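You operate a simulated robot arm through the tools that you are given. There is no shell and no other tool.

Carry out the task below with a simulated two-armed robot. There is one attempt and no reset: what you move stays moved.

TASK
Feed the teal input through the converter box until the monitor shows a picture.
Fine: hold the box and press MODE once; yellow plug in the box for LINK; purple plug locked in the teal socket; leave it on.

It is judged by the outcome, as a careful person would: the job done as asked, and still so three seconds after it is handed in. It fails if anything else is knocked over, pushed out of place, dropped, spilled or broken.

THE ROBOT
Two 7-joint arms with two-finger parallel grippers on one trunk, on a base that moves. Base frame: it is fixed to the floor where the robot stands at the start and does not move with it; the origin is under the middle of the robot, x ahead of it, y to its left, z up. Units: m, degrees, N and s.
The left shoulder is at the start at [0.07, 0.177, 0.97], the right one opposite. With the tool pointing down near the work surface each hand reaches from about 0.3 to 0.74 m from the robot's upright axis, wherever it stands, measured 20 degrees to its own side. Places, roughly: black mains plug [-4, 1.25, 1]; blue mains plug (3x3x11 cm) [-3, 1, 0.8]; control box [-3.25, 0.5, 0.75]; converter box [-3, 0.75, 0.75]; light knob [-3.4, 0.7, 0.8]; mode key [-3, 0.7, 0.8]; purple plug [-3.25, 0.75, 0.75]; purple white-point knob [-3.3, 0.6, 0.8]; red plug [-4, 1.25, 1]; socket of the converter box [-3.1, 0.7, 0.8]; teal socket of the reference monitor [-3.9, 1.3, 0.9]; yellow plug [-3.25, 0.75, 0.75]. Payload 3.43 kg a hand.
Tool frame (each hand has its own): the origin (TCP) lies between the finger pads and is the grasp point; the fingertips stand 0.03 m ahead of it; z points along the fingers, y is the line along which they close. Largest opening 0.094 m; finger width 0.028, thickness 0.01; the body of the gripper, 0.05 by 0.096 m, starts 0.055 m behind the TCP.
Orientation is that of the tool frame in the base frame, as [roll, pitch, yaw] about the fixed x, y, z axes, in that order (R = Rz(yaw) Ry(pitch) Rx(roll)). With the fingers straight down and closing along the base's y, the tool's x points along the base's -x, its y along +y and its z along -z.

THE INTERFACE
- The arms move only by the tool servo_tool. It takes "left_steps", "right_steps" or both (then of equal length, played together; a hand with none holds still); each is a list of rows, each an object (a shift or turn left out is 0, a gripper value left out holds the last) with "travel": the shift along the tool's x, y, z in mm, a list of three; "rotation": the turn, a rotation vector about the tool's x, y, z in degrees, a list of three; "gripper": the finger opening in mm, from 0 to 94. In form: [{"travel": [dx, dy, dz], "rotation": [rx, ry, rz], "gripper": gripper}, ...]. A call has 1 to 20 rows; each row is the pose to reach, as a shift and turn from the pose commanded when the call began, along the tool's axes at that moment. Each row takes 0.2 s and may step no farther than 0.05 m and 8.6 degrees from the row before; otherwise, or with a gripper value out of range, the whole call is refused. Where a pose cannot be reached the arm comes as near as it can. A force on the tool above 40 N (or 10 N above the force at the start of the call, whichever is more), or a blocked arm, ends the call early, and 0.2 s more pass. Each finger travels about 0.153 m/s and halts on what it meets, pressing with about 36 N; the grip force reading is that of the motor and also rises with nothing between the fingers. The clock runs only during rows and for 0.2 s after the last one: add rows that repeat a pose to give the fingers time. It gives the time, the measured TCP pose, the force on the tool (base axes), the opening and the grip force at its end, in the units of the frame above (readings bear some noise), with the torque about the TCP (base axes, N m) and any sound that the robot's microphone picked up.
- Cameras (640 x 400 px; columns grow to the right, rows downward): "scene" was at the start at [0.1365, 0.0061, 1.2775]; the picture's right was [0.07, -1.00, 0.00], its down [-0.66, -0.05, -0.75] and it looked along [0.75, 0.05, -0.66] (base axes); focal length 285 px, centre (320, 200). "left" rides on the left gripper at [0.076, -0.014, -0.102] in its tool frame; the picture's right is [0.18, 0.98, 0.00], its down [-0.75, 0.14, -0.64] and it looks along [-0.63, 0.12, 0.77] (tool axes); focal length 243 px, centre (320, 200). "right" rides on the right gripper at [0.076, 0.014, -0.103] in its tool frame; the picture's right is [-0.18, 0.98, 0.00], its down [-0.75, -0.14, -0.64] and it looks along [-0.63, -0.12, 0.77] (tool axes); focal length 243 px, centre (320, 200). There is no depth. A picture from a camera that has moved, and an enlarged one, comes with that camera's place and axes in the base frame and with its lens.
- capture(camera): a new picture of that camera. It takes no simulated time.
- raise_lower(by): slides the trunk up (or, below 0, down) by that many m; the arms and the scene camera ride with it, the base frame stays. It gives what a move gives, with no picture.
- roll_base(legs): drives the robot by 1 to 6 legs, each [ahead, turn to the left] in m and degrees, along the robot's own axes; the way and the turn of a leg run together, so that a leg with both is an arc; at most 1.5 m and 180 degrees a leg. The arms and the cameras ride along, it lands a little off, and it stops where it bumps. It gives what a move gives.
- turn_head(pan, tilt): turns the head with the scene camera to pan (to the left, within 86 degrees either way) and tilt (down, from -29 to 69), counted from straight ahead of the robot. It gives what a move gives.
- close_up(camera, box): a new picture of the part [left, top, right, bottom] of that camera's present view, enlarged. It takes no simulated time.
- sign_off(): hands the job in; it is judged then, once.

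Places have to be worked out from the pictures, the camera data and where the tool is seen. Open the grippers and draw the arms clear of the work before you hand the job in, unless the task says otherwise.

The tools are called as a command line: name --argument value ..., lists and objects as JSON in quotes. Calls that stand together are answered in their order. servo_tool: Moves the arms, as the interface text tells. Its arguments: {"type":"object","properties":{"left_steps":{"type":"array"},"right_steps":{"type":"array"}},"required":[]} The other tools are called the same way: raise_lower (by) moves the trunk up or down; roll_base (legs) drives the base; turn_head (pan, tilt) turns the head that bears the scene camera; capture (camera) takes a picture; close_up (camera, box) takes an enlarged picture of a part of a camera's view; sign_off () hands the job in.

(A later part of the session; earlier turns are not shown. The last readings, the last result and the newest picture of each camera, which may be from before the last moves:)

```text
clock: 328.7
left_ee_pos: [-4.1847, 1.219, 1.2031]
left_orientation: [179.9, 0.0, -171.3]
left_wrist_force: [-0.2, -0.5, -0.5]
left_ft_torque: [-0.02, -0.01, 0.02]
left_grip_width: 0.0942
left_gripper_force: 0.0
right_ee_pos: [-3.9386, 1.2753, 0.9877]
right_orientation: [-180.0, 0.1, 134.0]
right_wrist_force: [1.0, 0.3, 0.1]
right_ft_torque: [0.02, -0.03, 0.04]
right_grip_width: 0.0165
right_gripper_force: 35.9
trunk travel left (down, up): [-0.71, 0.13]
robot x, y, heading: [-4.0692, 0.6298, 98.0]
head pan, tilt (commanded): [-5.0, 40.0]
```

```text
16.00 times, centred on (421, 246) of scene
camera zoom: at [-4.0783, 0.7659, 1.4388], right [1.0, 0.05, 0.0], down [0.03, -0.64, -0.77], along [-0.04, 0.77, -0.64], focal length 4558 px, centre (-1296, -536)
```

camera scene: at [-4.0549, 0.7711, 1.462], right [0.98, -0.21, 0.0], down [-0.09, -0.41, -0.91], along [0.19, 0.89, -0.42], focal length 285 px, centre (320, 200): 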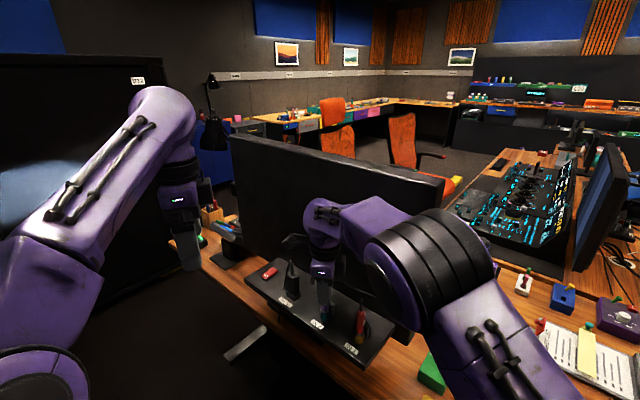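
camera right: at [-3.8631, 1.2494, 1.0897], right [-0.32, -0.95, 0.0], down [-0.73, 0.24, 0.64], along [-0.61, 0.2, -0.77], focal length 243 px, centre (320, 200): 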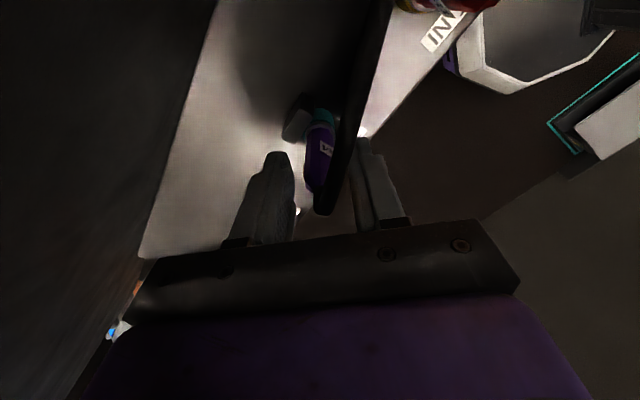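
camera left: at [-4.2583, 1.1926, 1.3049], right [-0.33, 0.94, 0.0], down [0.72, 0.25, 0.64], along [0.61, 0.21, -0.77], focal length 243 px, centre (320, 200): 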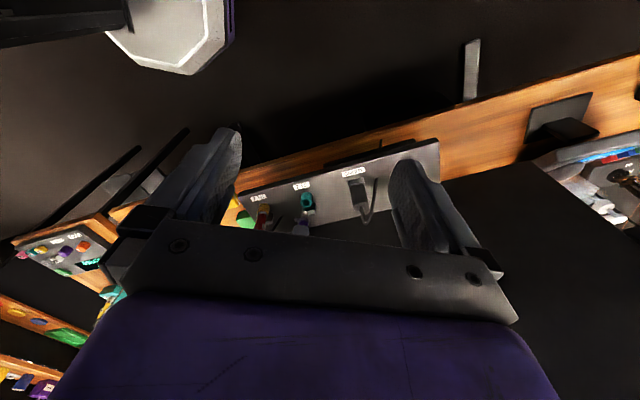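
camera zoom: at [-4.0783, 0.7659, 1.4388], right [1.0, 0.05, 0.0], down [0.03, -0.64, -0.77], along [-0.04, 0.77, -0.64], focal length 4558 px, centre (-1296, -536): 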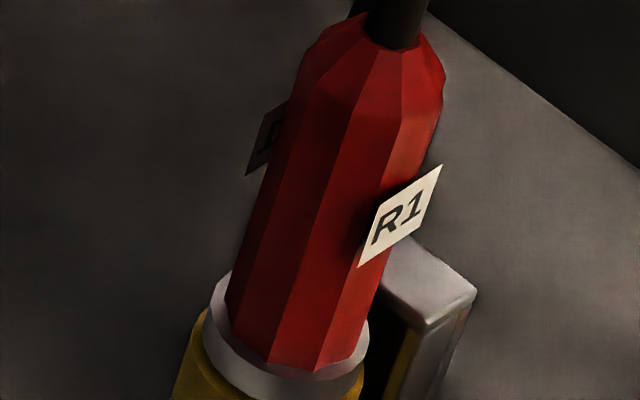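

The purple lug is under the slab at ≈30°, slightly past the red plug's ≈46°. I turn back 14° to match the red plug's locked orientation and check.

servo_tool --right_steps '[{"travel": [0, -0.1, 0], "rotation": [0, 0, -7]}, {"travel": [-0.03, -0.22, 0], "rotation": [0, 0, -14]}, {"travel": [-0.03, -0.22, 0], "rotation": [0, 0, -14]}]'

close_up --camera "scene" --box '[388, 210, 412, 234]'

```text
clock: 329.5
left_ee_pos: [-4.1856, 1.2171, 1.2036]
left_orientation: [179.9, 0.0, -171.4]
left_wrist_force: [0.3, 0.5, -0.3]
left_ft_torque: [0.0, 0.0, -0.02]
left_grip_width: 0.0941
left_gripper_force: 0.0
right_ee_pos: [-3.9387, 1.2751, 0.9875]
right_orientation: [-180.0, 0.1, 148.0]
right_wrist_force: [1.1, 0.2, -0.3]
right_ft_torque: [0.04, -0.03, 0.01]
right_grip_width: 0.0164
right_gripper_force: 35.6
trunk travel left (down, up): [-0.71, 0.13]
robot x, y, heading: [-4.07, 0.6308, 97.8]
head pan, tilt (commanded): [-5.0, 40.0]
```

```text
16.00 times, centred on (400, 222) of scene
camera zoom: at [-4.0784, 0.766, 1.4387], right [1.0, 0.05, 0.0], down [0.03, -0.64, -0.77], along [-0.04, 0.76, -0.64], focal length 4558 px, centre (-960, -152)
```

zoom: 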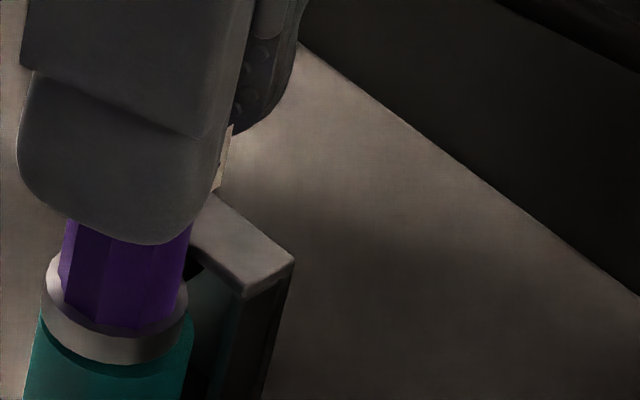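

I do a gentle tug test: pull up 4 mm to see whether the keeper holds the lug.

servo_tool --right_steps '[{"travel": [0, 0, -1]}, {"travel": [0, 0, -2]}, {"travel": [0, 0, -3]}, {"travel": [0, 0, -4]}, {"travel": [0, 0, -4]}]'

```text
clock: 330.7
left_ee_pos: [-4.1858, 1.22, 1.2018]
left_orientation: [179.9, 0.0, -171.2]
left_wrist_force: [-0.3, 0.1, 0.1]
left_ft_torque: [0.02, 0.0, 0.0]
left_grip_width: 0.094
left_gripper_force: 0.1
right_ee_pos: [-3.9368, 1.2757, 0.9894]
right_orientation: [-179.7, 0.2, 147.9]
right_wrist_force: [-1.1, -4.9, -15.3]
right_ft_torque: [-0.38, 0.25, -0.02]
right_grip_width: 0.0165
right_gripper_force: 35.1
trunk travel left (down, up): [-0.71, 0.13]
robot x, y, heading: [-4.0704, 0.631, 98.0]
head pan, tilt (commanded): [-5.0, 40.0]
```

The pull is resisted with 15 N after ~2 mm: the keeper holds the plug. I push it back down to seat.

servo_tool --right_steps '[{"travel": [0, 0, 2]}, {"travel": [0, 0, 4.5]}, {"travel": [0, 0, 5]}, {"travel": [0, 0, 5]}]'

close_up --camera "left" --box '[285, 180, 335, 230]'

close_up --camera "scene" --box '[340, 180, 440, 270]'

```text
clock: 331.7
left_ee_pos: [-4.1858, 1.2182, 1.2041]
left_orientation: [179.8, 0.1, -171.3]
left_wrist_force: [0.9, 0.8, 0.7]
left_ft_torque: [-0.01, 0.0, 0.0]
left_grip_width: 0.0938
left_gripper_force: 0.0
right_ee_pos: [-3.937, 1.2749, 0.987]
right_orientation: [180.0, 0.0, 147.9]
right_wrist_force: [0.6, 1.3, 1.8]
right_ft_torque: [0.05, -0.02, -0.04]
right_grip_width: 0.0166
right_gripper_force: 36.1
trunk travel left (down, up): [-0.71, 0.13]
robot x, y, heading: [-4.0682, 0.6316, 97.9]
head pan, tilt (commanded): [-5.0, 40.0]
```

```text
8.00 times, centred on (310, 205) of left
camera zoom: at [-4.2588, 1.1925, 1.3052], right [-0.33, 0.94, 0.0], down [0.72, 0.25, 0.64], along [0.61, 0.21, -0.77], focal length 1941 px, centre (400, 160)
```

zoom: 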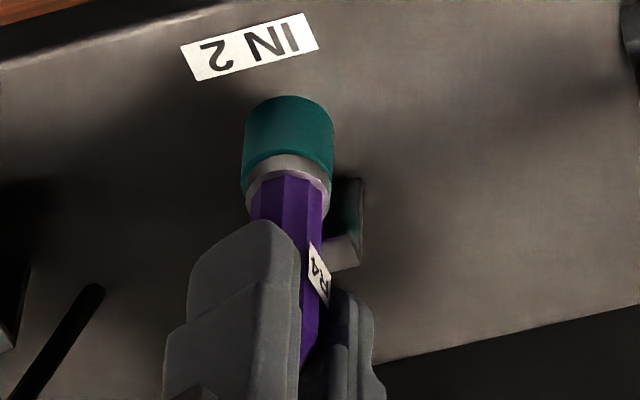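

```text
4.44 times, centred on (390, 225) of scene
camera zoom: at [-4.0783, 0.7656, 1.4388], right [1.0, 0.05, 0.0], down [0.03, -0.64, -0.77], along [-0.04, 0.77, -0.64], focal length 1266 px, centre (9, 89)
```

zoom: 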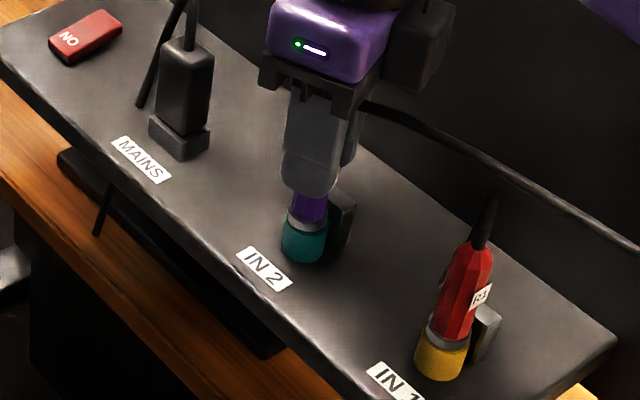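

Locked and seated. I open the fingers and rise 75 mm off the plug.

servo_tool --right_steps '[{"gripper": 22}, {"gripper": 30}, {"gripper": 38}, {"gripper": 38}, {"travel": [0, 0, -12], "gripper": 38}, {"travel": [0, 0, -28], "gripper": 38}, {"travel": [0, 0, -50], "gripper": 38}, {"travel": [0, 0, -80], "gripper": 38}, {"travel": [0, 0, -110], "gripper": 38}, {"travel": [0, 0, -110], "gripper": 38}]'

close_up --camera "scene" --box '[340, 180, 440, 270]'

close_up --camera "left" --box '[240, 170, 340, 240]'

```text
clock: 333.9
left_ee_pos: [-4.1852, 1.2189, 1.2042]
left_orientation: [179.9, 0.0, -171.3]
left_wrist_force: [0.3, -0.8, -0.2]
left_ft_torque: [-0.01, -0.03, -0.02]
left_grip_width: 0.094
left_gripper_force: 0.0
right_ee_pos: [-3.9389, 1.2741, 1.0953]
right_orientation: [-180.0, 0.1, 147.9]
right_wrist_force: [0.3, -0.5, -0.4]
right_ft_torque: [0.02, -0.02, -0.01]
right_grip_width: 0.0378
right_gripper_force: 0.0
trunk travel left (down, up): [-0.71, 0.13]
robot x, y, heading: [-4.0686, 0.6296, 97.9]
head pan, tilt (commanded): [-5.0, 40.0]
```

```text
4.44 times, centred on (390, 225) of scene
camera zoom: at [-4.0784, 0.7663, 1.4387], right [1.0, 0.05, 0.0], down [0.03, -0.64, -0.77], along [-0.04, 0.76, -0.64], focal length 1266 px, centre (9, 89)
```

zoom: 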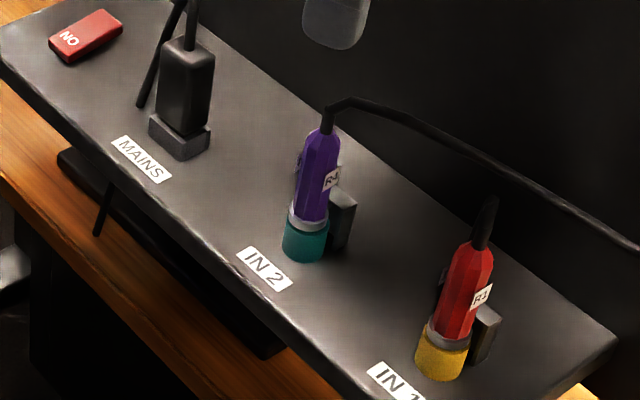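

```text
5.71 times, centred on (290, 205) of left
camera zoom: at [-4.2589, 1.1931, 1.3048], right [-0.33, 0.94, 0.0], down [0.72, 0.25, 0.64], along [0.61, 0.21, -0.77], focal length 1386 px, centre (491, 171)
```

zoom: 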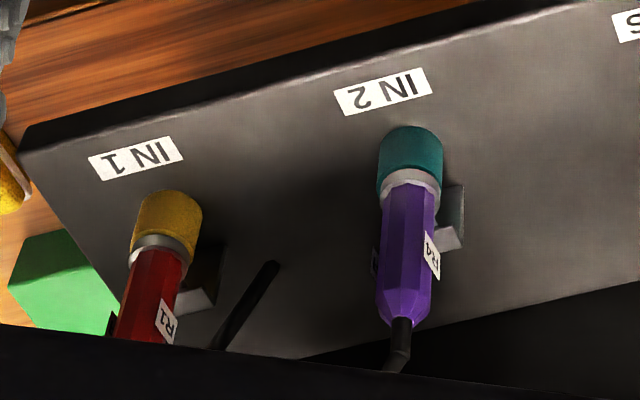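

The purple plug stands exactly like the locked red one. I raise the right hand further, draw it back and turn it to neutral; then the left hand too.

servo_tool --right_steps '[{"travel": [0, 0, -30]}, {"travel": [0, 0, -60]}, {"travel": [0, 0, -60], "rotation": [0, 0, -8]}, {"travel": [-6, -7, -60], "rotation": [0, 0, -16]}, {"travel": [-12, -15, -60], "rotation": [0, 0, -24]}, {"travel": [-19, -23, -60], "rotation": [0, 0, -32]}, {"travel": [-26, -31, -60], "rotation": [0, 0, -40]}, {"travel": [-33, -40, -60], "rotation": [0, 0, -48]}, {"travel": [-40, -49, -60], "rotation": [0, 0, -56]}, {"travel": [-48, -58, -60], "rotation": [0, 0, -64]}, {"travel": [-56, -67, -60], "rotation": [0, 0, -72]}, {"travel": [-64, -77, -60], "rotation": [0, 0, -80]}, {"travel": [-72, -86, -60], "rotation": [0, 0, -88]}, {"travel": [-80, -95, -60], "rotation": [0, 0, -96]}, {"travel": [-88, -105, -60], "rotation": [0, 0, -104]}, {"travel": [-96, -115, -60], "rotation": [0, 0, -112]}, {"travel": [-96, -115, -60], "rotation": [0, 0, -120]}, {"travel": [-96, -115, -60], "rotation": [0, 0, -128]}, {"travel": [-96, -115, -60], "rotation": [0, 0, -130]}]'

servo_tool --left_steps '[{"travel": [15, -15, 0], "rotation": [0, 0, -8], "gripper": 80}, {"travel": [32, -32, 0], "rotation": [0, 0, -16], "gripper": 60}, {"travel": [50, -50, 0], "rotation": [0, 0, -24], "gripper": 40}, {"travel": [68, -68, 0], "rotation": [0, 0, -32], "gripper": 20}, {"travel": [86, -86, 0], "rotation": [0, 0, -40], "gripper": 20}, {"travel": [104, -104, 0], "rotation": [0, 0, -48], "gripper": 20}, {"travel": [122, -122, 0], "rotation": [0, 0, -56], "gripper": 20}, {"travel": [140, -140, 0], "rotation": [0, 0, -64], "gripper": 20}, {"travel": [158, -158, 0], "rotation": [0, 0, -72], "gripper": 20}, {"travel": [176, -176, 0], "rotation": [0, 0, -80], "gripper": 20}, {"travel": [194, -190, 0], "rotation": [0, 0, -86], "gripper": 20}, {"travel": [210, -200, 0], "rotation": [0, 0, -90], "gripper": 20}]'

capture --camera "scene"

```text
clock: 337.9
left_ee_pos: [-4.1843, 1.2198, 1.2035]
left_orientation: [179.8, -0.1, -171.3]
left_wrist_force: [0.7, -0.5, 0.1]
left_ft_torque: [-0.01, 0.02, -0.01]
left_grip_width: 0.094
left_gripper_force: 0.0
right_ee_pos: [-3.9192, 1.1264, 1.1566]
right_orientation: [-180.0, 0.0, -82.0]
right_wrist_force: [0.4, 0.5, -0.2]
right_ft_torque: [0.0, 0.01, 0.0]
right_grip_width: 0.0376
right_gripper_force: 0.0
trunk travel left (down, up): [-0.71, 0.13]
robot x, y, heading: [-4.0688, 0.631, 98.1]
head pan, tilt (commanded): [-5.0, 40.0]
```

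```text
clock: 340.5
left_ee_pos: [-4.3851, 1.2089, 1.2484]
left_orientation: [-179.9, 0.2, -81.8]
left_wrist_force: [-0.8, -0.4, -0.5]
left_ft_torque: [-0.01, 0.01, 0.0]
left_grip_width: 0.0198
left_gripper_force: 0.0
left hand out of reach, approached as far as the arm can: row 1, 2, 3, 4, 5, 6, 7, 8, 9, 10, 11, 12
right_ee_pos: [-3.9196, 1.1268, 1.1575]
right_orientation: [-179.8, -0.2, -82.2]
right_wrist_force: [0.2, -0.1, 0.0]
right_ft_torque: [0.01, -0.03, 0.02]
right_grip_width: 0.0381
right_gripper_force: 0.2
trunk travel left (down, up): [-0.71, 0.13]
robot x, y, heading: [-4.0662, 0.6287, 97.9]
head pan, tilt (commanded): [-5.0, 40.0]
```

```text
taken
camera scene: at [-4.0797, 0.7652, 1.4388], right [1.0, 0.05, 0.0], down [0.03, -0.64, -0.77], along [-0.04, 0.77, -0.64], focal length 285 px, centre (320, 200)
```

scene: 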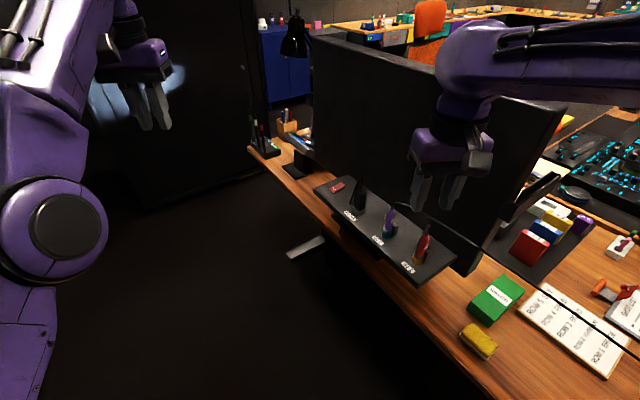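

The right hand is back; the left arm hangs near its limit. I free it as before: move it left and up, then retract.

servo_tool --left_steps '[{"travel": [0, 30, -20]}, {"travel": [0, 60, -40]}, {"travel": [0, 90, -60]}, {"travel": [0, 120, -80]}, {"travel": [0, 120, -80]}, {"travel": [30, 120, -80]}, {"travel": [60, 120, -80]}, {"travel": [90, 120, -80]}, {"travel": [90, 120, -80]}]'

capture --camera "scene"

```text
clock: 342.5
left_ee_pos: [-4.4892, 1.0997, 1.3272]
left_orientation: [-179.8, 0.1, -81.3]
left_wrist_force: [-0.6, 0.0, 0.0]
left_ft_torque: [-0.03, -0.02, 0.0]
left_grip_width: 0.02
left_gripper_force: 0.1
left hand out of reach, approached as far as the arm can: row 1, 2, 3, 4, 5, 6
right_ee_pos: [-3.9202, 1.1279, 1.1563]
right_orientation: [-179.9, -0.3, -82.1]
right_wrist_force: [-0.3, 0.4, -0.4]
right_ft_torque: [-0.01, -0.02, -0.01]
right_grip_width: 0.0382
right_gripper_force: 0.0
trunk travel left (down, up): [-0.71, 0.13]
robot x, y, heading: [-4.0709, 0.6314, 98.0]
head pan, tilt (commanded): [-5.0, 40.0]
```

```text
taken
camera scene: at [-4.0801, 0.7676, 1.4385], right [1.0, 0.05, 0.0], down [0.03, -0.64, -0.77], along [-0.04, 0.76, -0.64], focal length 285 px, centre (320, 200)
```

scene: 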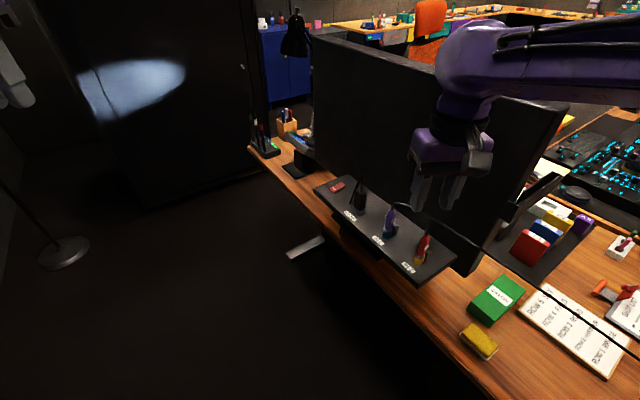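

Both arms are free again. I tuck the left hand in, raise the trunk, and drive back out: turn left 30° and reverse 0.7 m first.

servo_tool --left_steps '[{"travel": [40, -20, 0]}, {"travel": [80, -40, 10]}, {"travel": [120, -60, 20]}, {"travel": [120, -60, 20]}]' --right_steps '[{"travel": [15, 0, 0]}, {"travel": [30, 0, 0]}, {"travel": [40, 0, 0]}, {"travel": [40, 0, 0]}]'

raise_lower --by 0.12

roll_base --legs '[[0, 30], [-0.7, 0]]'

turn_head --pan -30 --tilt 25

capture --camera "scene"

```text
clock: 343.5
left_ee_pos: [-4.4285, 1.0048, 1.3156]
left_orientation: [-178.9, 0.4, -81.1]
left_wrist_force: [0.0, 0.7, 0.3]
left_ft_torque: [0.02, 0.03, -0.02]
left_grip_width: 0.0201
left_gripper_force: 0.0
left hand out of reach, approached as far as the arm can: row 3, 4
right_ee_pos: [-3.916, 1.0862, 1.1566]
right_orientation: [-179.8, -0.1, -82.2]
right_wrist_force: [0.0, 1.5, 0.3]
right_ft_torque: [0.01, -0.01, 0.01]
right_grip_width: 0.0379
right_gripper_force: 0.0
trunk travel left (down, up): [-0.71, 0.13]
robot x, y, heading: [-4.0686, 0.629, 98.0]
head pan, tilt (commanded): [-5.0, 40.0]
```

```text
clock: 345.0
left_ee_pos: [-4.4275, 1.007, 1.4338]
left_orientation: [-179.1, 0.0, -80.9]
left_wrist_force: [-0.4, 0.7, -0.4]
left_ft_torque: [0.03, 0.0, -0.01]
left_grip_width: 0.02
left_gripper_force: 0.1
right_ee_pos: [-3.9121, 1.0874, 1.2775]
right_orientation: [-179.9, -0.1, -82.2]
right_wrist_force: [-0.5, -0.7, -0.5]
right_ft_torque: [0.01, -0.02, 0.0]
right_grip_width: 0.0378
right_gripper_force: 0.1
trunk travel left (down, up): [-0.83, 0.01]
robot x, y, heading: [-4.0682, 0.633, 97.9]
head pan, tilt (commanded): [-5.0, 40.0]
```

```text
clock: 350.3
left_ee_pos: [-4.1358, 0.2277, 1.4344]
left_orientation: [-179.2, 0.1, -50.8]
left_wrist_force: [-0.1, 1.0, -0.9]
left_ft_torque: [-0.02, 0.0, -0.01]
left_grip_width: 0.0202
left_gripper_force: 0.0
right_ee_pos: [-3.7327, 0.5562, 1.2759]
right_orientation: [-180.0, -0.2, -51.8]
right_wrist_force: [-0.1, -0.1, -0.6]
right_ft_torque: [-0.02, 0.01, 0.03]
right_grip_width: 0.0381
right_gripper_force: 0.0
trunk travel left (down, up): [-0.83, 0.01]
robot x, y, heading: [-3.6384, 0.08, 128.1]
head pan, tilt (commanded): [-5.0, 40.0]
```

```text
clock: 351.2
left_ee_pos: [-4.1358, 0.2255, 1.4343]
left_orientation: [-179.0, 0.1, -50.8]
left_wrist_force: [0.5, -0.6, -0.1]
left_ft_torque: [0.0, 0.01, -0.02]
left_grip_width: 0.02
left_gripper_force: 0.0
right_ee_pos: [-3.7334, 0.5535, 1.2768]
right_orientation: [-180.0, -0.2, -51.9]
right_wrist_force: [0.5, 0.9, -0.5]
right_ft_torque: [0.03, 0.01, 0.03]
right_grip_width: 0.0381
right_gripper_force: 0.1
trunk travel left (down, up): [-0.83, 0.01]
robot x, y, heading: [-3.6387, 0.0809, 127.9]
head pan, tilt (commanded): [-30.0, 25.0]
```

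```text
taken
camera scene: at [-3.6803, 0.2117, 1.5821], right [0.99, 0.14, 0.0], down [0.06, -0.42, -0.91], along [-0.13, 0.9, -0.42], focal length 285 px, centre (320, 200)
```

scene: 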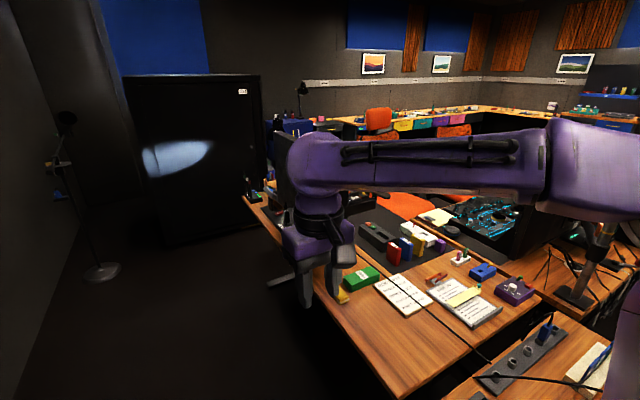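

I reverse another 0.64 m and look across to the console and the monitor screen.

roll_base --legs '[[-0.64, 0]]'

turn_head --pan -35 --tilt 30

capture --camera "scene"

```text
clock: 354.8
left_ee_pos: [-3.7442, -0.2758, 1.4337]
left_orientation: [-178.9, 0.0, -50.9]
left_wrist_force: [-0.3, 0.3, 0.0]
left_ft_torque: [0.01, 0.02, 0.0]
left_grip_width: 0.0198
left_gripper_force: 0.0
right_ee_pos: [-3.3408, 0.0509, 1.2754]
right_orientation: [-179.8, -0.1, -52.0]
right_wrist_force: [0.5, 0.5, -0.3]
right_ft_torque: [-0.03, 0.0, -0.01]
right_grip_width: 0.038
right_gripper_force: 0.1
trunk travel left (down, up): [-0.83, 0.01]
robot x, y, heading: [-3.2487, -0.4227, 127.8]
head pan, tilt (commanded): [-30.0, 25.0]
```

```text
clock: 355.5
left_ee_pos: [-3.7438, -0.2771, 1.4347]
left_orientation: [-178.7, 0.1, -50.9]
left_wrist_force: [0.5, -0.3, 0.9]
left_ft_torque: [-0.02, -0.03, 0.0]
left_grip_width: 0.0199
left_gripper_force: 0.0
right_ee_pos: [-3.3395, 0.0506, 1.2773]
right_orientation: [-179.9, -0.1, -52.1]
right_wrist_force: [0.0, -0.3, -1.0]
right_ft_torque: [0.0, 0.03, -0.03]
right_grip_width: 0.038
right_gripper_force: 0.0
trunk travel left (down, up): [-0.83, 0.01]
robot x, y, heading: [-3.2445, -0.4189, 127.6]
head pan, tilt (commanded): [-35.0, 30.0]
```

```text
taken
camera scene: at [-3.2794, -0.2919, 1.5741], right [1.0, 0.05, 0.0], down [0.03, -0.5, -0.87], along [-0.04, 0.86, -0.5], focal length 285 px, centre (320, 200)
```

scene: 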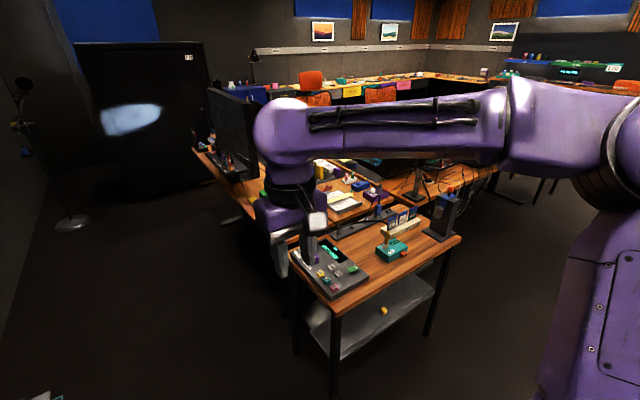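

I zoom on the console and the box displays from here.

close_up --camera "scene" --box '[290, 220, 380, 300]'

close_up --camera "scene" --box '[350, 200, 430, 270]'

close_up --camera "scene" --box '[190, 80, 280, 190]'

```text
5.00 times, centred on (335, 260) of scene
camera zoom: at [-3.2794, -0.2919, 1.5741], right [1.0, 0.05, 0.0], down [0.03, -0.5, -0.87], along [-0.04, 0.86, -0.5], focal length 1424 px, centre (245, -100)
```

zoom: 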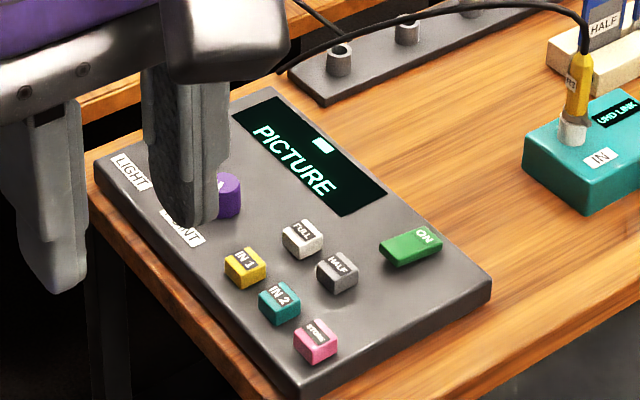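

```text
5.71 times, centred on (390, 235) of scene
camera zoom: at [-3.2794, -0.2919, 1.5741], right [1.0, 0.05, 0.0], down [0.03, -0.5, -0.87], along [-0.04, 0.86, -0.5], focal length 1628 px, centre (-80, 0)
```

zoom: 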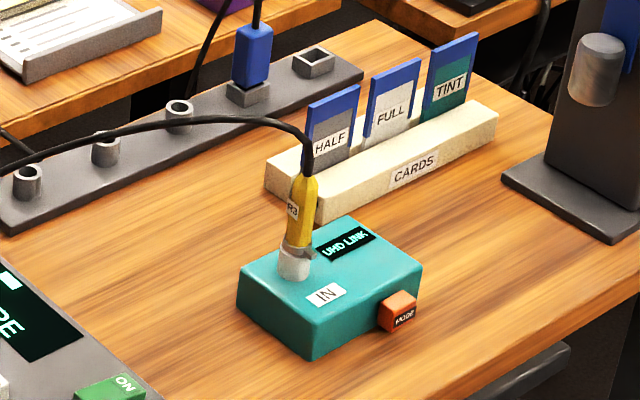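

```text
3.64 times, centred on (235, 135) of scene
camera zoom: at [-3.2794, -0.2919, 1.5741], right [1.0, 0.05, 0.0], down [0.03, -0.5, -0.87], along [-0.04, 0.86, -0.5], focal length 1036 px, centre (629, 436)
```

zoom: 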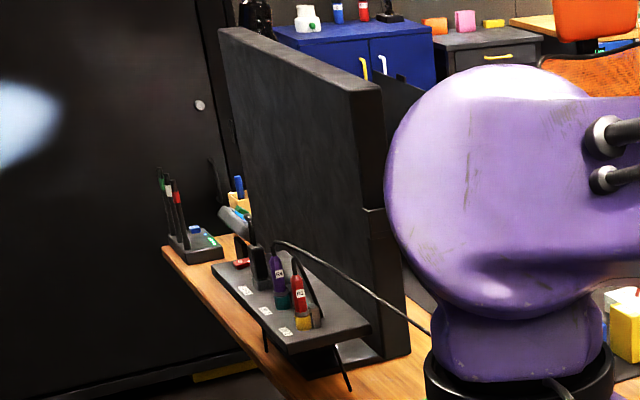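

The console reads PICTURE and the box UHD LINK. I need to see the screen itself; I drive around to the table's front: turn right 90°, forward 0.85 m, and look.

roll_base --legs '[[0, -90], [0.85, 0]]'

turn_head --pan 75 --tilt 15

capture --camera "scene"

```text
clock: 363.8
left_ee_pos: [-2.4227, 0.5953, 1.4346]
left_orientation: [-179.0, 0.2, -141.3]
left_wrist_force: [0.1, -0.9, 0.1]
left_ft_torque: [-0.01, -0.01, -0.04]
left_grip_width: 0.0201
left_gripper_force: 0.2
right_ee_pos: [-2.0958, 0.1887, 1.2772]
right_orientation: [-179.9, 0.0, -142.4]
right_wrist_force: [1.2, 0.1, -0.4]
right_ft_torque: [-0.02, -0.01, 0.02]
right_grip_width: 0.0378
right_gripper_force: 0.0
trunk travel left (down, up): [-0.83, 0.01]
robot x, y, heading: [-2.5661, 0.0969, 37.6]
head pan, tilt (commanded): [-35.0, 30.0]
```

```text
clock: 365.7
left_ee_pos: [-2.4216, 0.596, 1.4344]
left_orientation: [-178.8, 0.2, -141.3]
left_wrist_force: [-0.9, 0.6, -0.5]
left_ft_torque: [0.03, -0.01, 0.01]
left_grip_width: 0.0197
left_gripper_force: 0.2
right_ee_pos: [-2.0951, 0.1881, 1.2773]
right_orientation: [-179.8, -0.1, -142.4]
right_wrist_force: [-0.8, -0.2, 0.4]
right_ft_torque: [0.01, -0.01, 0.01]
right_grip_width: 0.0379
right_gripper_force: 0.1
trunk travel left (down, up): [-0.83, 0.01]
robot x, y, heading: [-2.5688, 0.1003, 37.5]
head pan, tilt (commanded): [75.0, 15.0]
```

```text
taken
camera scene: at [-2.5631, 0.2157, 1.5983], right [0.92, 0.38, 0.0], down [0.1, -0.24, -0.97], along [-0.37, 0.89, -0.26], focal length 285 px, centre (320, 200)
```

scene: 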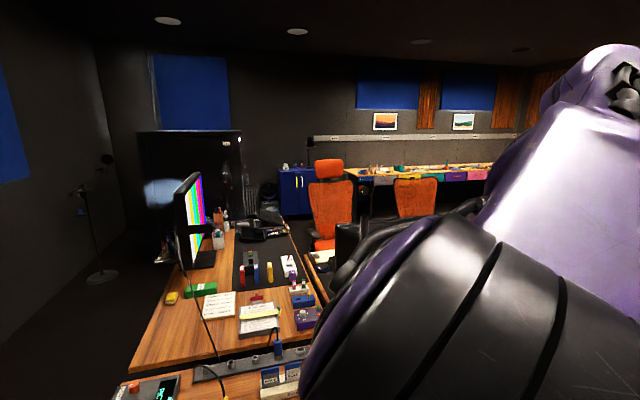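

close_up --camera "scene" --box '[150, 160, 250, 280]'

close_up --camera "scene" --box '[170, 165, 215, 205]'

```text
3.33 times, centred on (200, 220) of scene
camera zoom: at [-2.5631, 0.2157, 1.5983], right [0.92, 0.38, 0.0], down [0.1, -0.24, -0.97], along [-0.37, 0.89, -0.26], focal length 950 px, centre (720, 133)
```

zoom: 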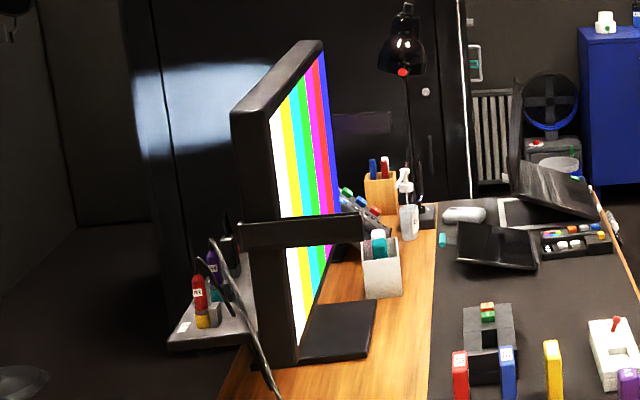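

```text
10.00 times, centred on (192, 185) of scene
camera zoom: at [-2.5631, 0.2157, 1.5983], right [0.92, 0.38, 0.0], down [0.1, -0.24, -0.97], along [-0.37, 0.89, -0.26], focal length 2849 px, centre (1595, 350)
```

zoom: 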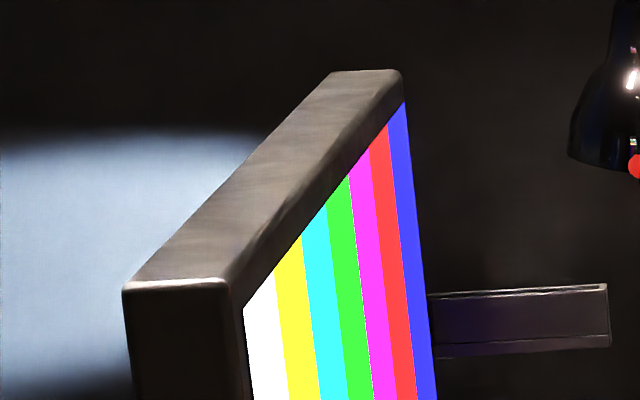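

The screen still shows the bars of IN 1; the teal feed must be selected with the console's IN 2 key. I reposition in front of the table: reverse 0.16 m, turn left 90°, forward 0.2 m.

roll_base --legs '[[-0.16, 0], [0, 90], [0.2, 0]]'

turn_head --pan 10 --tilt 50

capture --camera "scene"

```text
clock: 372.2
left_ee_pos: [-3.3156, 0.2964, 1.4369]
left_orientation: [-178.9, 0.4, -50.5]
left_wrist_force: [0.7, 0.6, -0.7]
left_ft_torque: [0.05, 0.0, 0.02]
left_grip_width: 0.0201
left_gripper_force: 0.0
right_ee_pos: [-2.9152, 0.628, 1.2776]
right_orientation: [-179.8, 0.2, -51.6]
right_wrist_force: [-0.3, -0.4, 0.5]
right_ft_torque: [0.04, 0.01, -0.01]
right_grip_width: 0.0378
right_gripper_force: 0.2
trunk travel left (down, up): [-0.83, 0.01]
robot x, y, heading: [-2.8184, 0.1604, 128.2]
head pan, tilt (commanded): [75.0, 15.0]
```

```text
clock: 373.5
left_ee_pos: [-3.3205, 0.3015, 1.4352]
left_orientation: [-178.7, 0.1, -50.5]
left_wrist_force: [0.5, -0.1, 0.2]
left_ft_torque: [0.03, 0.01, 0.03]
left_grip_width: 0.0199
left_gripper_force: 0.1
right_ee_pos: [-2.9175, 0.6302, 1.2771]
right_orientation: [-179.9, -0.1, -51.5]
right_wrist_force: [-0.1, -0.5, -0.2]
right_ft_torque: [-0.01, 0.0, -0.01]
right_grip_width: 0.038
right_gripper_force: 0.1
trunk travel left (down, up): [-0.83, 0.01]
robot x, y, heading: [-2.8216, 0.1593, 128.5]
head pan, tilt (commanded): [10.0, 50.0]
```

```text
taken
camera scene: at [-2.9072, 0.249, 1.5445], right [0.67, 0.75, 0.0], down [0.57, -0.51, -0.64], along [-0.48, 0.43, -0.77], focal length 285 px, centre (320, 200)
```

scene: 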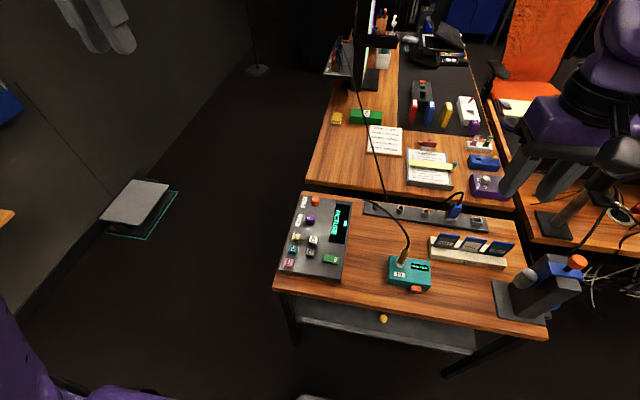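

I zoom in on the console from here to locate the IN 2 key precisely, and lower the trunk.

close_up --camera "scene" --box '[270, 185, 370, 290]'

raise_lower --by -0.28

servo_tool --left_steps '[{"travel": [-20, -30, 30], "gripper": 10}, {"travel": [-45, -60, 60], "gripper": 0}, {"travel": [-70, -90, 90], "gripper": 0}, {"travel": [-95, -115, 115], "gripper": 0}, {"travel": [-110, -130, 140], "gripper": 0}, {"travel": [-110, -130, 140], "gripper": 0}]'

capture --camera "scene"

```text
3.81 times, centred on (320, 238) of scene
camera zoom: at [-2.9072, 0.249, 1.5445], right [0.67, 0.75, 0.0], down [0.57, -0.51, -0.64], along [-0.48, 0.43, -0.77], focal length 1085 px, centre (320, 57)
```

zoom: 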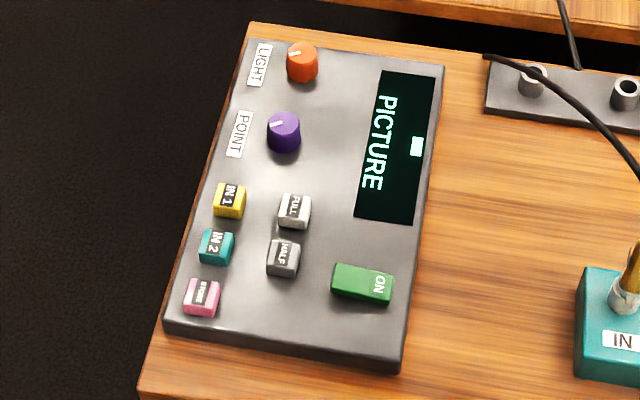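

```text
clock: 376.4
left_ee_pos: [-3.3199, 0.2991, 1.1554]
left_orientation: [-178.7, 0.3, -50.4]
left_wrist_force: [-0.4, -0.2, 0.3]
left_ft_torque: [-0.01, 0.0, -0.02]
left_grip_width: 0.0198
left_gripper_force: 0.1
right_ee_pos: [-2.9178, 0.6314, 0.9979]
right_orientation: [-179.9, -0.1, -51.6]
right_wrist_force: [0.7, 0.7, -0.7]
right_ft_torque: [-0.02, 0.06, -0.02]
right_grip_width: 0.0379
right_gripper_force: 0.1
trunk travel left (down, up): [-0.55, 0.29]
robot x, y, heading: [-2.8196, 0.1605, 128.3]
head pan, tilt (commanded): [10.0, 50.0]
```

```text
clock: 377.8
left_ee_pos: [-3.2869, 0.4696, 1.0189]
left_orientation: [-178.9, 0.2, -50.6]
left_wrist_force: [0.7, -0.7, 0.2]
left_ft_torque: [0.02, 0.02, 0.02]
left_grip_width: 0.0001
left_gripper_force: 33.2
right_ee_pos: [-2.9163, 0.6293, 0.9962]
right_orientation: [-179.9, -0.1, -51.6]
right_wrist_force: [0.3, -0.4, 0.5]
right_ft_torque: [-0.02, 0.03, -0.03]
right_grip_width: 0.0382
right_gripper_force: 0.1
trunk travel left (down, up): [-0.55, 0.29]
robot x, y, heading: [-2.8219, 0.1585, 128.4]
head pan, tilt (commanded): [10.0, 50.0]
```

```text
taken
camera scene: at [-2.9067, 0.2483, 1.2646], right [0.67, 0.75, 0.0], down [0.57, -0.51, -0.64], along [-0.48, 0.43, -0.77], focal length 285 px, centre (320, 200)
```

scene: 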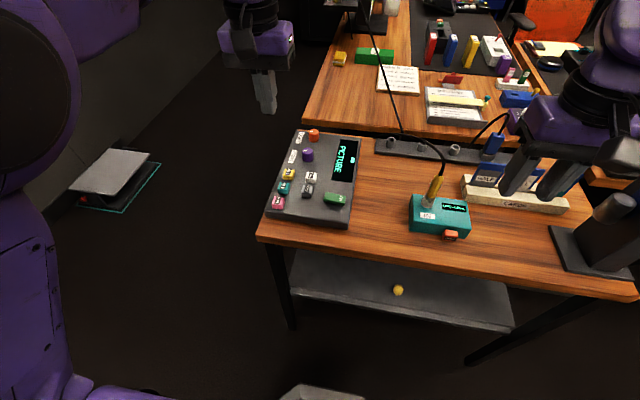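

The left hand is over the console's left side. I take close-ups from the scene and left cameras to fix the IN 2 key relative to the closed fingertips.

close_up --camera "scene" --box '[255, 120, 375, 240]'

capture --camera "left"

```text
3.33 times, centred on (315, 180) of scene
camera zoom: at [-2.9067, 0.2483, 1.2646], right [0.67, 0.75, 0.0], down [0.57, -0.51, -0.64], along [-0.48, 0.43, -0.77], focal length 950 px, centre (337, 267)
```

zoom: 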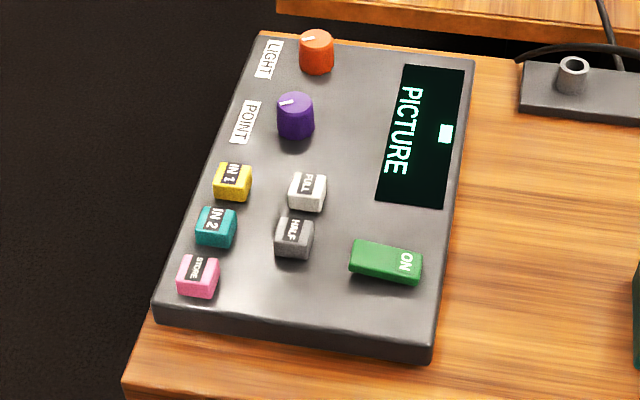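

```text
taken
camera left: at [-3.2288, 0.4182, 1.1203], right [-0.64, -0.77, -0.02], down [-0.6, 0.48, 0.64], along [-0.48, 0.42, -0.77], focal length 243 px, centre (320, 200)
```

left: 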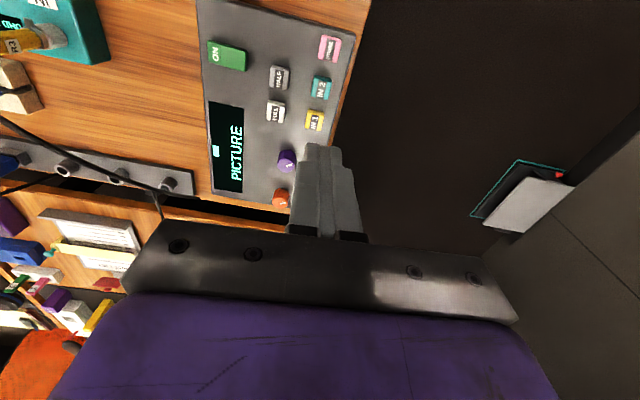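

IN 2's key top is near (-3.298, 0.480, ~0.775). I move 15 mm forward, 2 mm left and lower to ~25 mm above it.

servo_tool --left_steps '[{"travel": [-8, 1, 40]}, {"travel": [-15, 2, 80]}, {"travel": [-15, 2, 120]}, {"travel": [-15, 2, 160]}, {"travel": [-15, 2, 185]}, {"travel": [-15, 2, 185]}]'

close_up --camera "scene" --box '[240, 120, 360, 240]'

close_up --camera "left" --box '[250, 60, 400, 200]'

```text
clock: 379.2
left_ee_pos: [-3.2962, 0.4833, 0.8327]
left_orientation: [-178.7, 0.2, -50.5]
left_wrist_force: [0.5, 1.1, -0.6]
left_ft_torque: [-0.03, -0.01, -0.01]
left_grip_width: 0.0
left_gripper_force: 33.4
right_ee_pos: [-2.9176, 0.631, 0.9961]
right_orientation: [-179.9, 0.0, -51.6]
right_wrist_force: [-0.2, 0.1, 0.0]
right_ft_torque: [0.02, -0.02, 0.0]
right_grip_width: 0.0383
right_gripper_force: 0.1
trunk travel left (down, up): [-0.55, 0.29]
robot x, y, heading: [-2.8213, 0.1562, 128.4]
head pan, tilt (commanded): [10.0, 50.0]
```

```text
3.33 times, centred on (300, 180) of scene
camera zoom: at [-2.9067, 0.2486, 1.2646], right [0.67, 0.75, 0.0], down [0.57, -0.51, -0.64], along [-0.48, 0.43, -0.77], focal length 950 px, centre (387, 267)
```

zoom: 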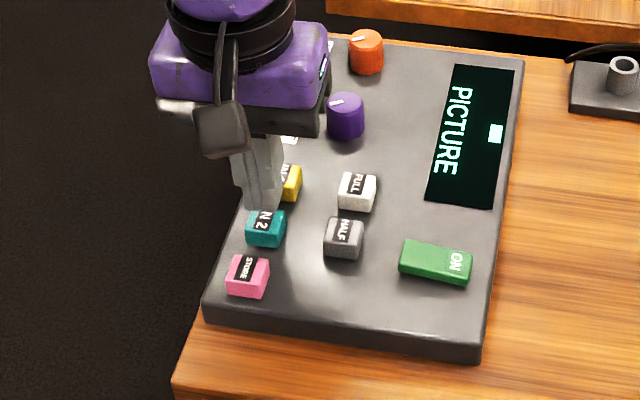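

```text
2.86 times, centred on (325, 130) of left
camera zoom: at [-3.238, 0.4316, 0.9344], right [-0.64, -0.77, -0.02], down [-0.6, 0.48, 0.64], along [-0.48, 0.42, -0.77], focal length 693 px, centre (306, 400)
```

zoom: 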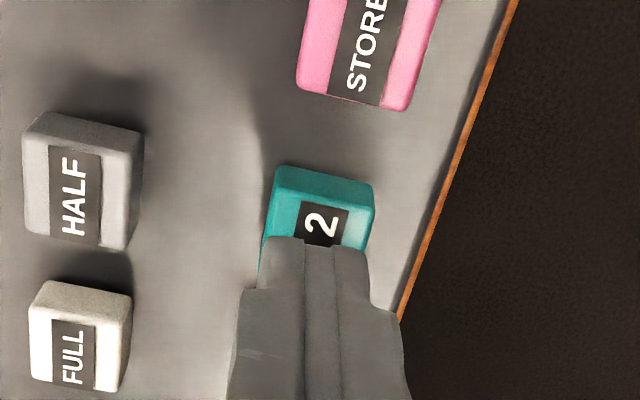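

The fingertips are over the key (3 mm lateral correction needed). I lower 14 mm, then press in 2 mm steps listening for the click.

servo_tool --left_steps '[{"travel": [0, -3, 4]}, {"travel": [0, -3, 9]}, {"travel": [0, -3, 14]}, {"travel": [0, -3, 14]}]'

close_up --camera "left" --box '[250, 60, 400, 200]'

```text
clock: 380.2
left_ee_pos: [-3.2923, 0.4837, 0.8184]
left_orientation: [-178.8, 0.2, -50.6]
left_wrist_force: [0.4, 0.0, 0.2]
left_ft_torque: [-0.03, 0.04, 0.01]
left_grip_width: 0.0
left_gripper_force: 33.1
right_ee_pos: [-2.9164, 0.6291, 0.9973]
right_orientation: [-180.0, 0.1, -51.6]
right_wrist_force: [-0.1, -0.5, 0.7]
right_ft_torque: [-0.01, -0.03, 0.01]
right_grip_width: 0.0381
right_gripper_force: 0.0
trunk travel left (down, up): [-0.55, 0.29]
robot x, y, heading: [-2.8217, 0.1625, 128.1]
head pan, tilt (commanded): [10.0, 50.0]
```

```text
2.86 times, centred on (325, 130) of left
camera zoom: at [-3.2352, 0.4342, 0.9202], right [-0.64, -0.77, -0.02], down [-0.6, 0.48, 0.64], along [-0.48, 0.42, -0.77], focal length 693 px, centre (306, 400)
```

zoom: 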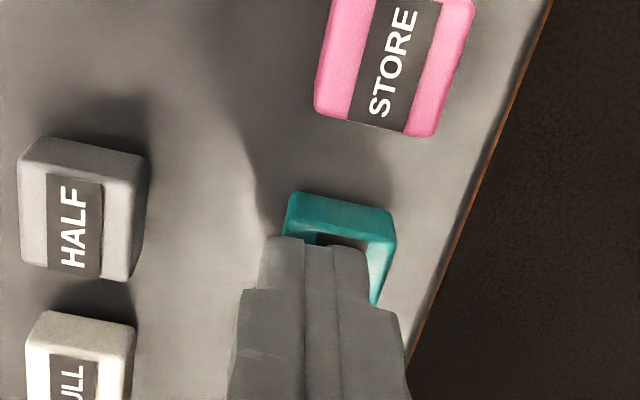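

I re-centre 3 mm and press down in small steps.

servo_tool --left_steps '[{"travel": [0, 3, 0]}, {"travel": [0, 3, 2]}, {"travel": [0, 3, 4]}, {"travel": [0, 3, 6]}, {"travel": [0, 3, 7.5]}, {"travel": [0, 3, 7.5]}]'

```text
clock: 381.6
left_ee_pos: [-3.2952, 0.4822, 0.8118]
left_orientation: [-178.8, 0.2, -50.5]
left_wrist_force: [-2.5, 0.0, 6.5]
left_ft_torque: [-0.05, 0.05, 0.0]
left_grip_width: 0.0
left_gripper_force: 32.9
right_ee_pos: [-2.9177, 0.6301, 0.9975]
right_orientation: [-180.0, 0.0, -51.7]
right_wrist_force: [0.0, -0.2, 0.7]
right_ft_torque: [0.0, -0.03, -0.01]
right_grip_width: 0.0379
right_gripper_force: 0.0
trunk travel left (down, up): [-0.55, 0.29]
robot x, y, heading: [-2.8206, 0.1589, 128.4]
head pan, tilt (commanded): [10.0, 50.0]
heard: click
```

Click heard. I lift the left hand away and read the console and screen.

servo_tool --left_steps '[{"travel": [0, 0, -10]}, {"travel": [0, 0, -30]}, {"travel": [0, 0, -70]}, {"travel": [0, 0, -110]}, {"travel": [30, 20, -150]}, {"travel": [60, 40, -180]}, {"travel": [60, 40, -180]}]'

close_up --camera "scene" --box '[255, 120, 375, 240]'

capture --camera "scene"

```text
refused: row 5 steps farther than a row can; nothing moved
```

```text
3.33 times, centred on (315, 180) of scene
camera zoom: at [-2.9066, 0.2484, 1.2647], right [0.67, 0.75, 0.0], down [0.57, -0.51, -0.64], along [-0.48, 0.43, -0.77], focal length 950 px, centre (337, 267)
```

zoom: 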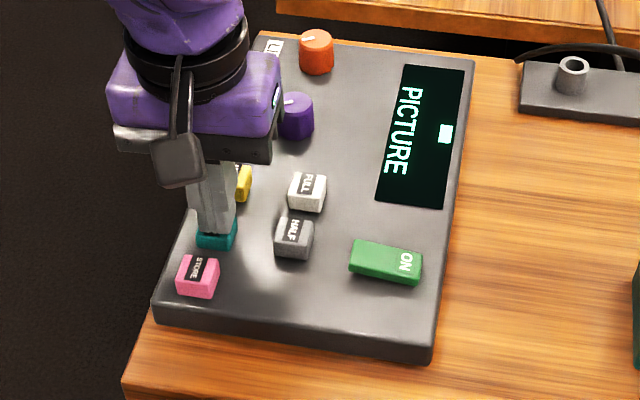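

```text
taken
camera scene: at [-2.9066, 0.2484, 1.2647], right [0.67, 0.75, 0.0], down [0.57, -0.51, -0.64], along [-0.48, 0.43, -0.77], focal length 285 px, centre (320, 200)
```

scene: 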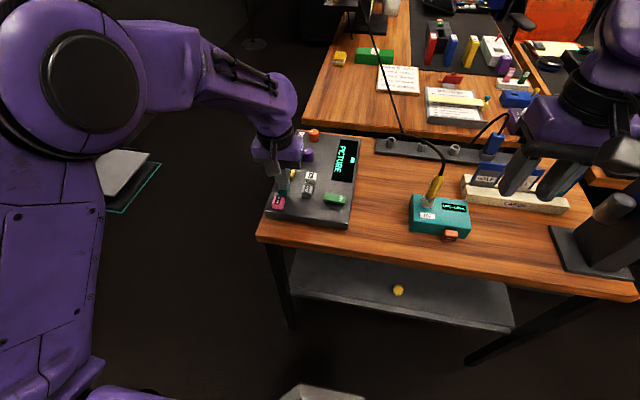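

The lift was refused for one too-long step (nothing moved); the console still shows PICTURE. I lift with shorter steps.

servo_tool --left_steps '[{"travel": [0, 0, -10]}, {"travel": [0, 0, -30]}, {"travel": [0, 0, -65]}, {"travel": [0, 0, -100]}, {"travel": [20, 15, -130]}, {"travel": [40, 30, -155]}, {"travel": [60, 40, -180]}, {"travel": [60, 40, -180]}]'

close_up --camera "scene" --box '[255, 120, 375, 240]'

turn_head --pan 10 --tilt 20

capture --camera "scene"

```text
clock: 383.4
left_ee_pos: [-3.2888, 0.409, 0.9896]
left_orientation: [-178.8, 0.2, -50.5]
left_wrist_force: [0.1, 0.3, 0.4]
left_ft_torque: [-0.05, -0.02, 0.0]
left_grip_width: 0.0001
left_gripper_force: 32.9
right_ee_pos: [-2.9174, 0.6312, 0.9964]
right_orientation: [180.0, -0.1, -51.6]
right_wrist_force: [0.4, 0.0, 0.0]
right_ft_torque: [0.0, -0.01, 0.0]
right_grip_width: 0.0383
right_gripper_force: 0.0
trunk travel left (down, up): [-0.55, 0.29]
robot x, y, heading: [-2.8186, 0.1591, 128.4]
head pan, tilt (commanded): [10.0, 50.0]
```

```text
3.33 times, centred on (315, 180) of scene
camera zoom: at [-2.9074, 0.2495, 1.2644], right [0.67, 0.75, 0.0], down [0.57, -0.51, -0.64], along [-0.48, 0.43, -0.77], focal length 950 px, centre (337, 267)
```

zoom: 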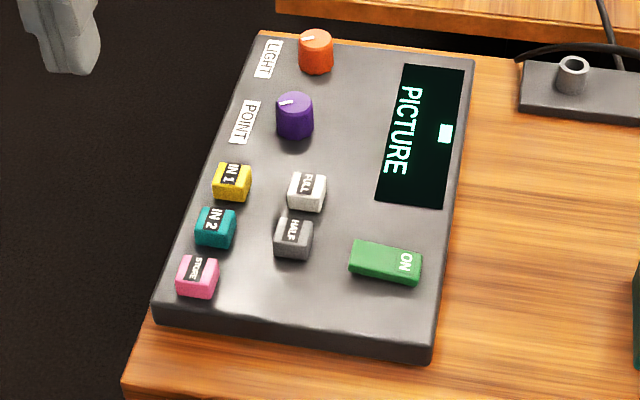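

```text
clock: 384.3
left_ee_pos: [-3.289, 0.4096, 0.9908]
left_orientation: [-178.9, 0.1, -50.6]
left_wrist_force: [-0.8, 0.2, -0.5]
left_ft_torque: [0.03, 0.02, 0.01]
left_grip_width: 0.0002
left_gripper_force: 33.1
right_ee_pos: [-2.9178, 0.6301, 0.9969]
right_orientation: [-179.9, -0.2, -51.6]
right_wrist_force: [-0.9, 0.6, 0.7]
right_ft_torque: [0.0, 0.0, 0.01]
right_grip_width: 0.0378
right_gripper_force: 0.2
trunk travel left (down, up): [-0.55, 0.29]
robot x, y, heading: [-2.8218, 0.158, 128.2]
head pan, tilt (commanded): [10.0, 20.0]
```

```text
taken
camera scene: at [-2.919, 0.2596, 1.31], right [0.67, 0.75, 0.0], down [0.26, -0.23, -0.94], along [-0.7, 0.63, -0.34], focal length 285 px, centre (320, 200)
```

scene: 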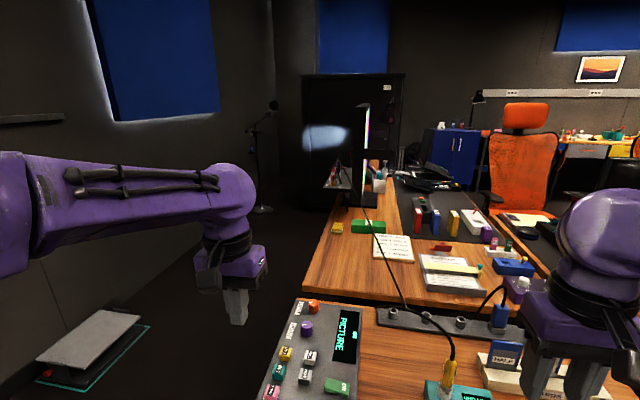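

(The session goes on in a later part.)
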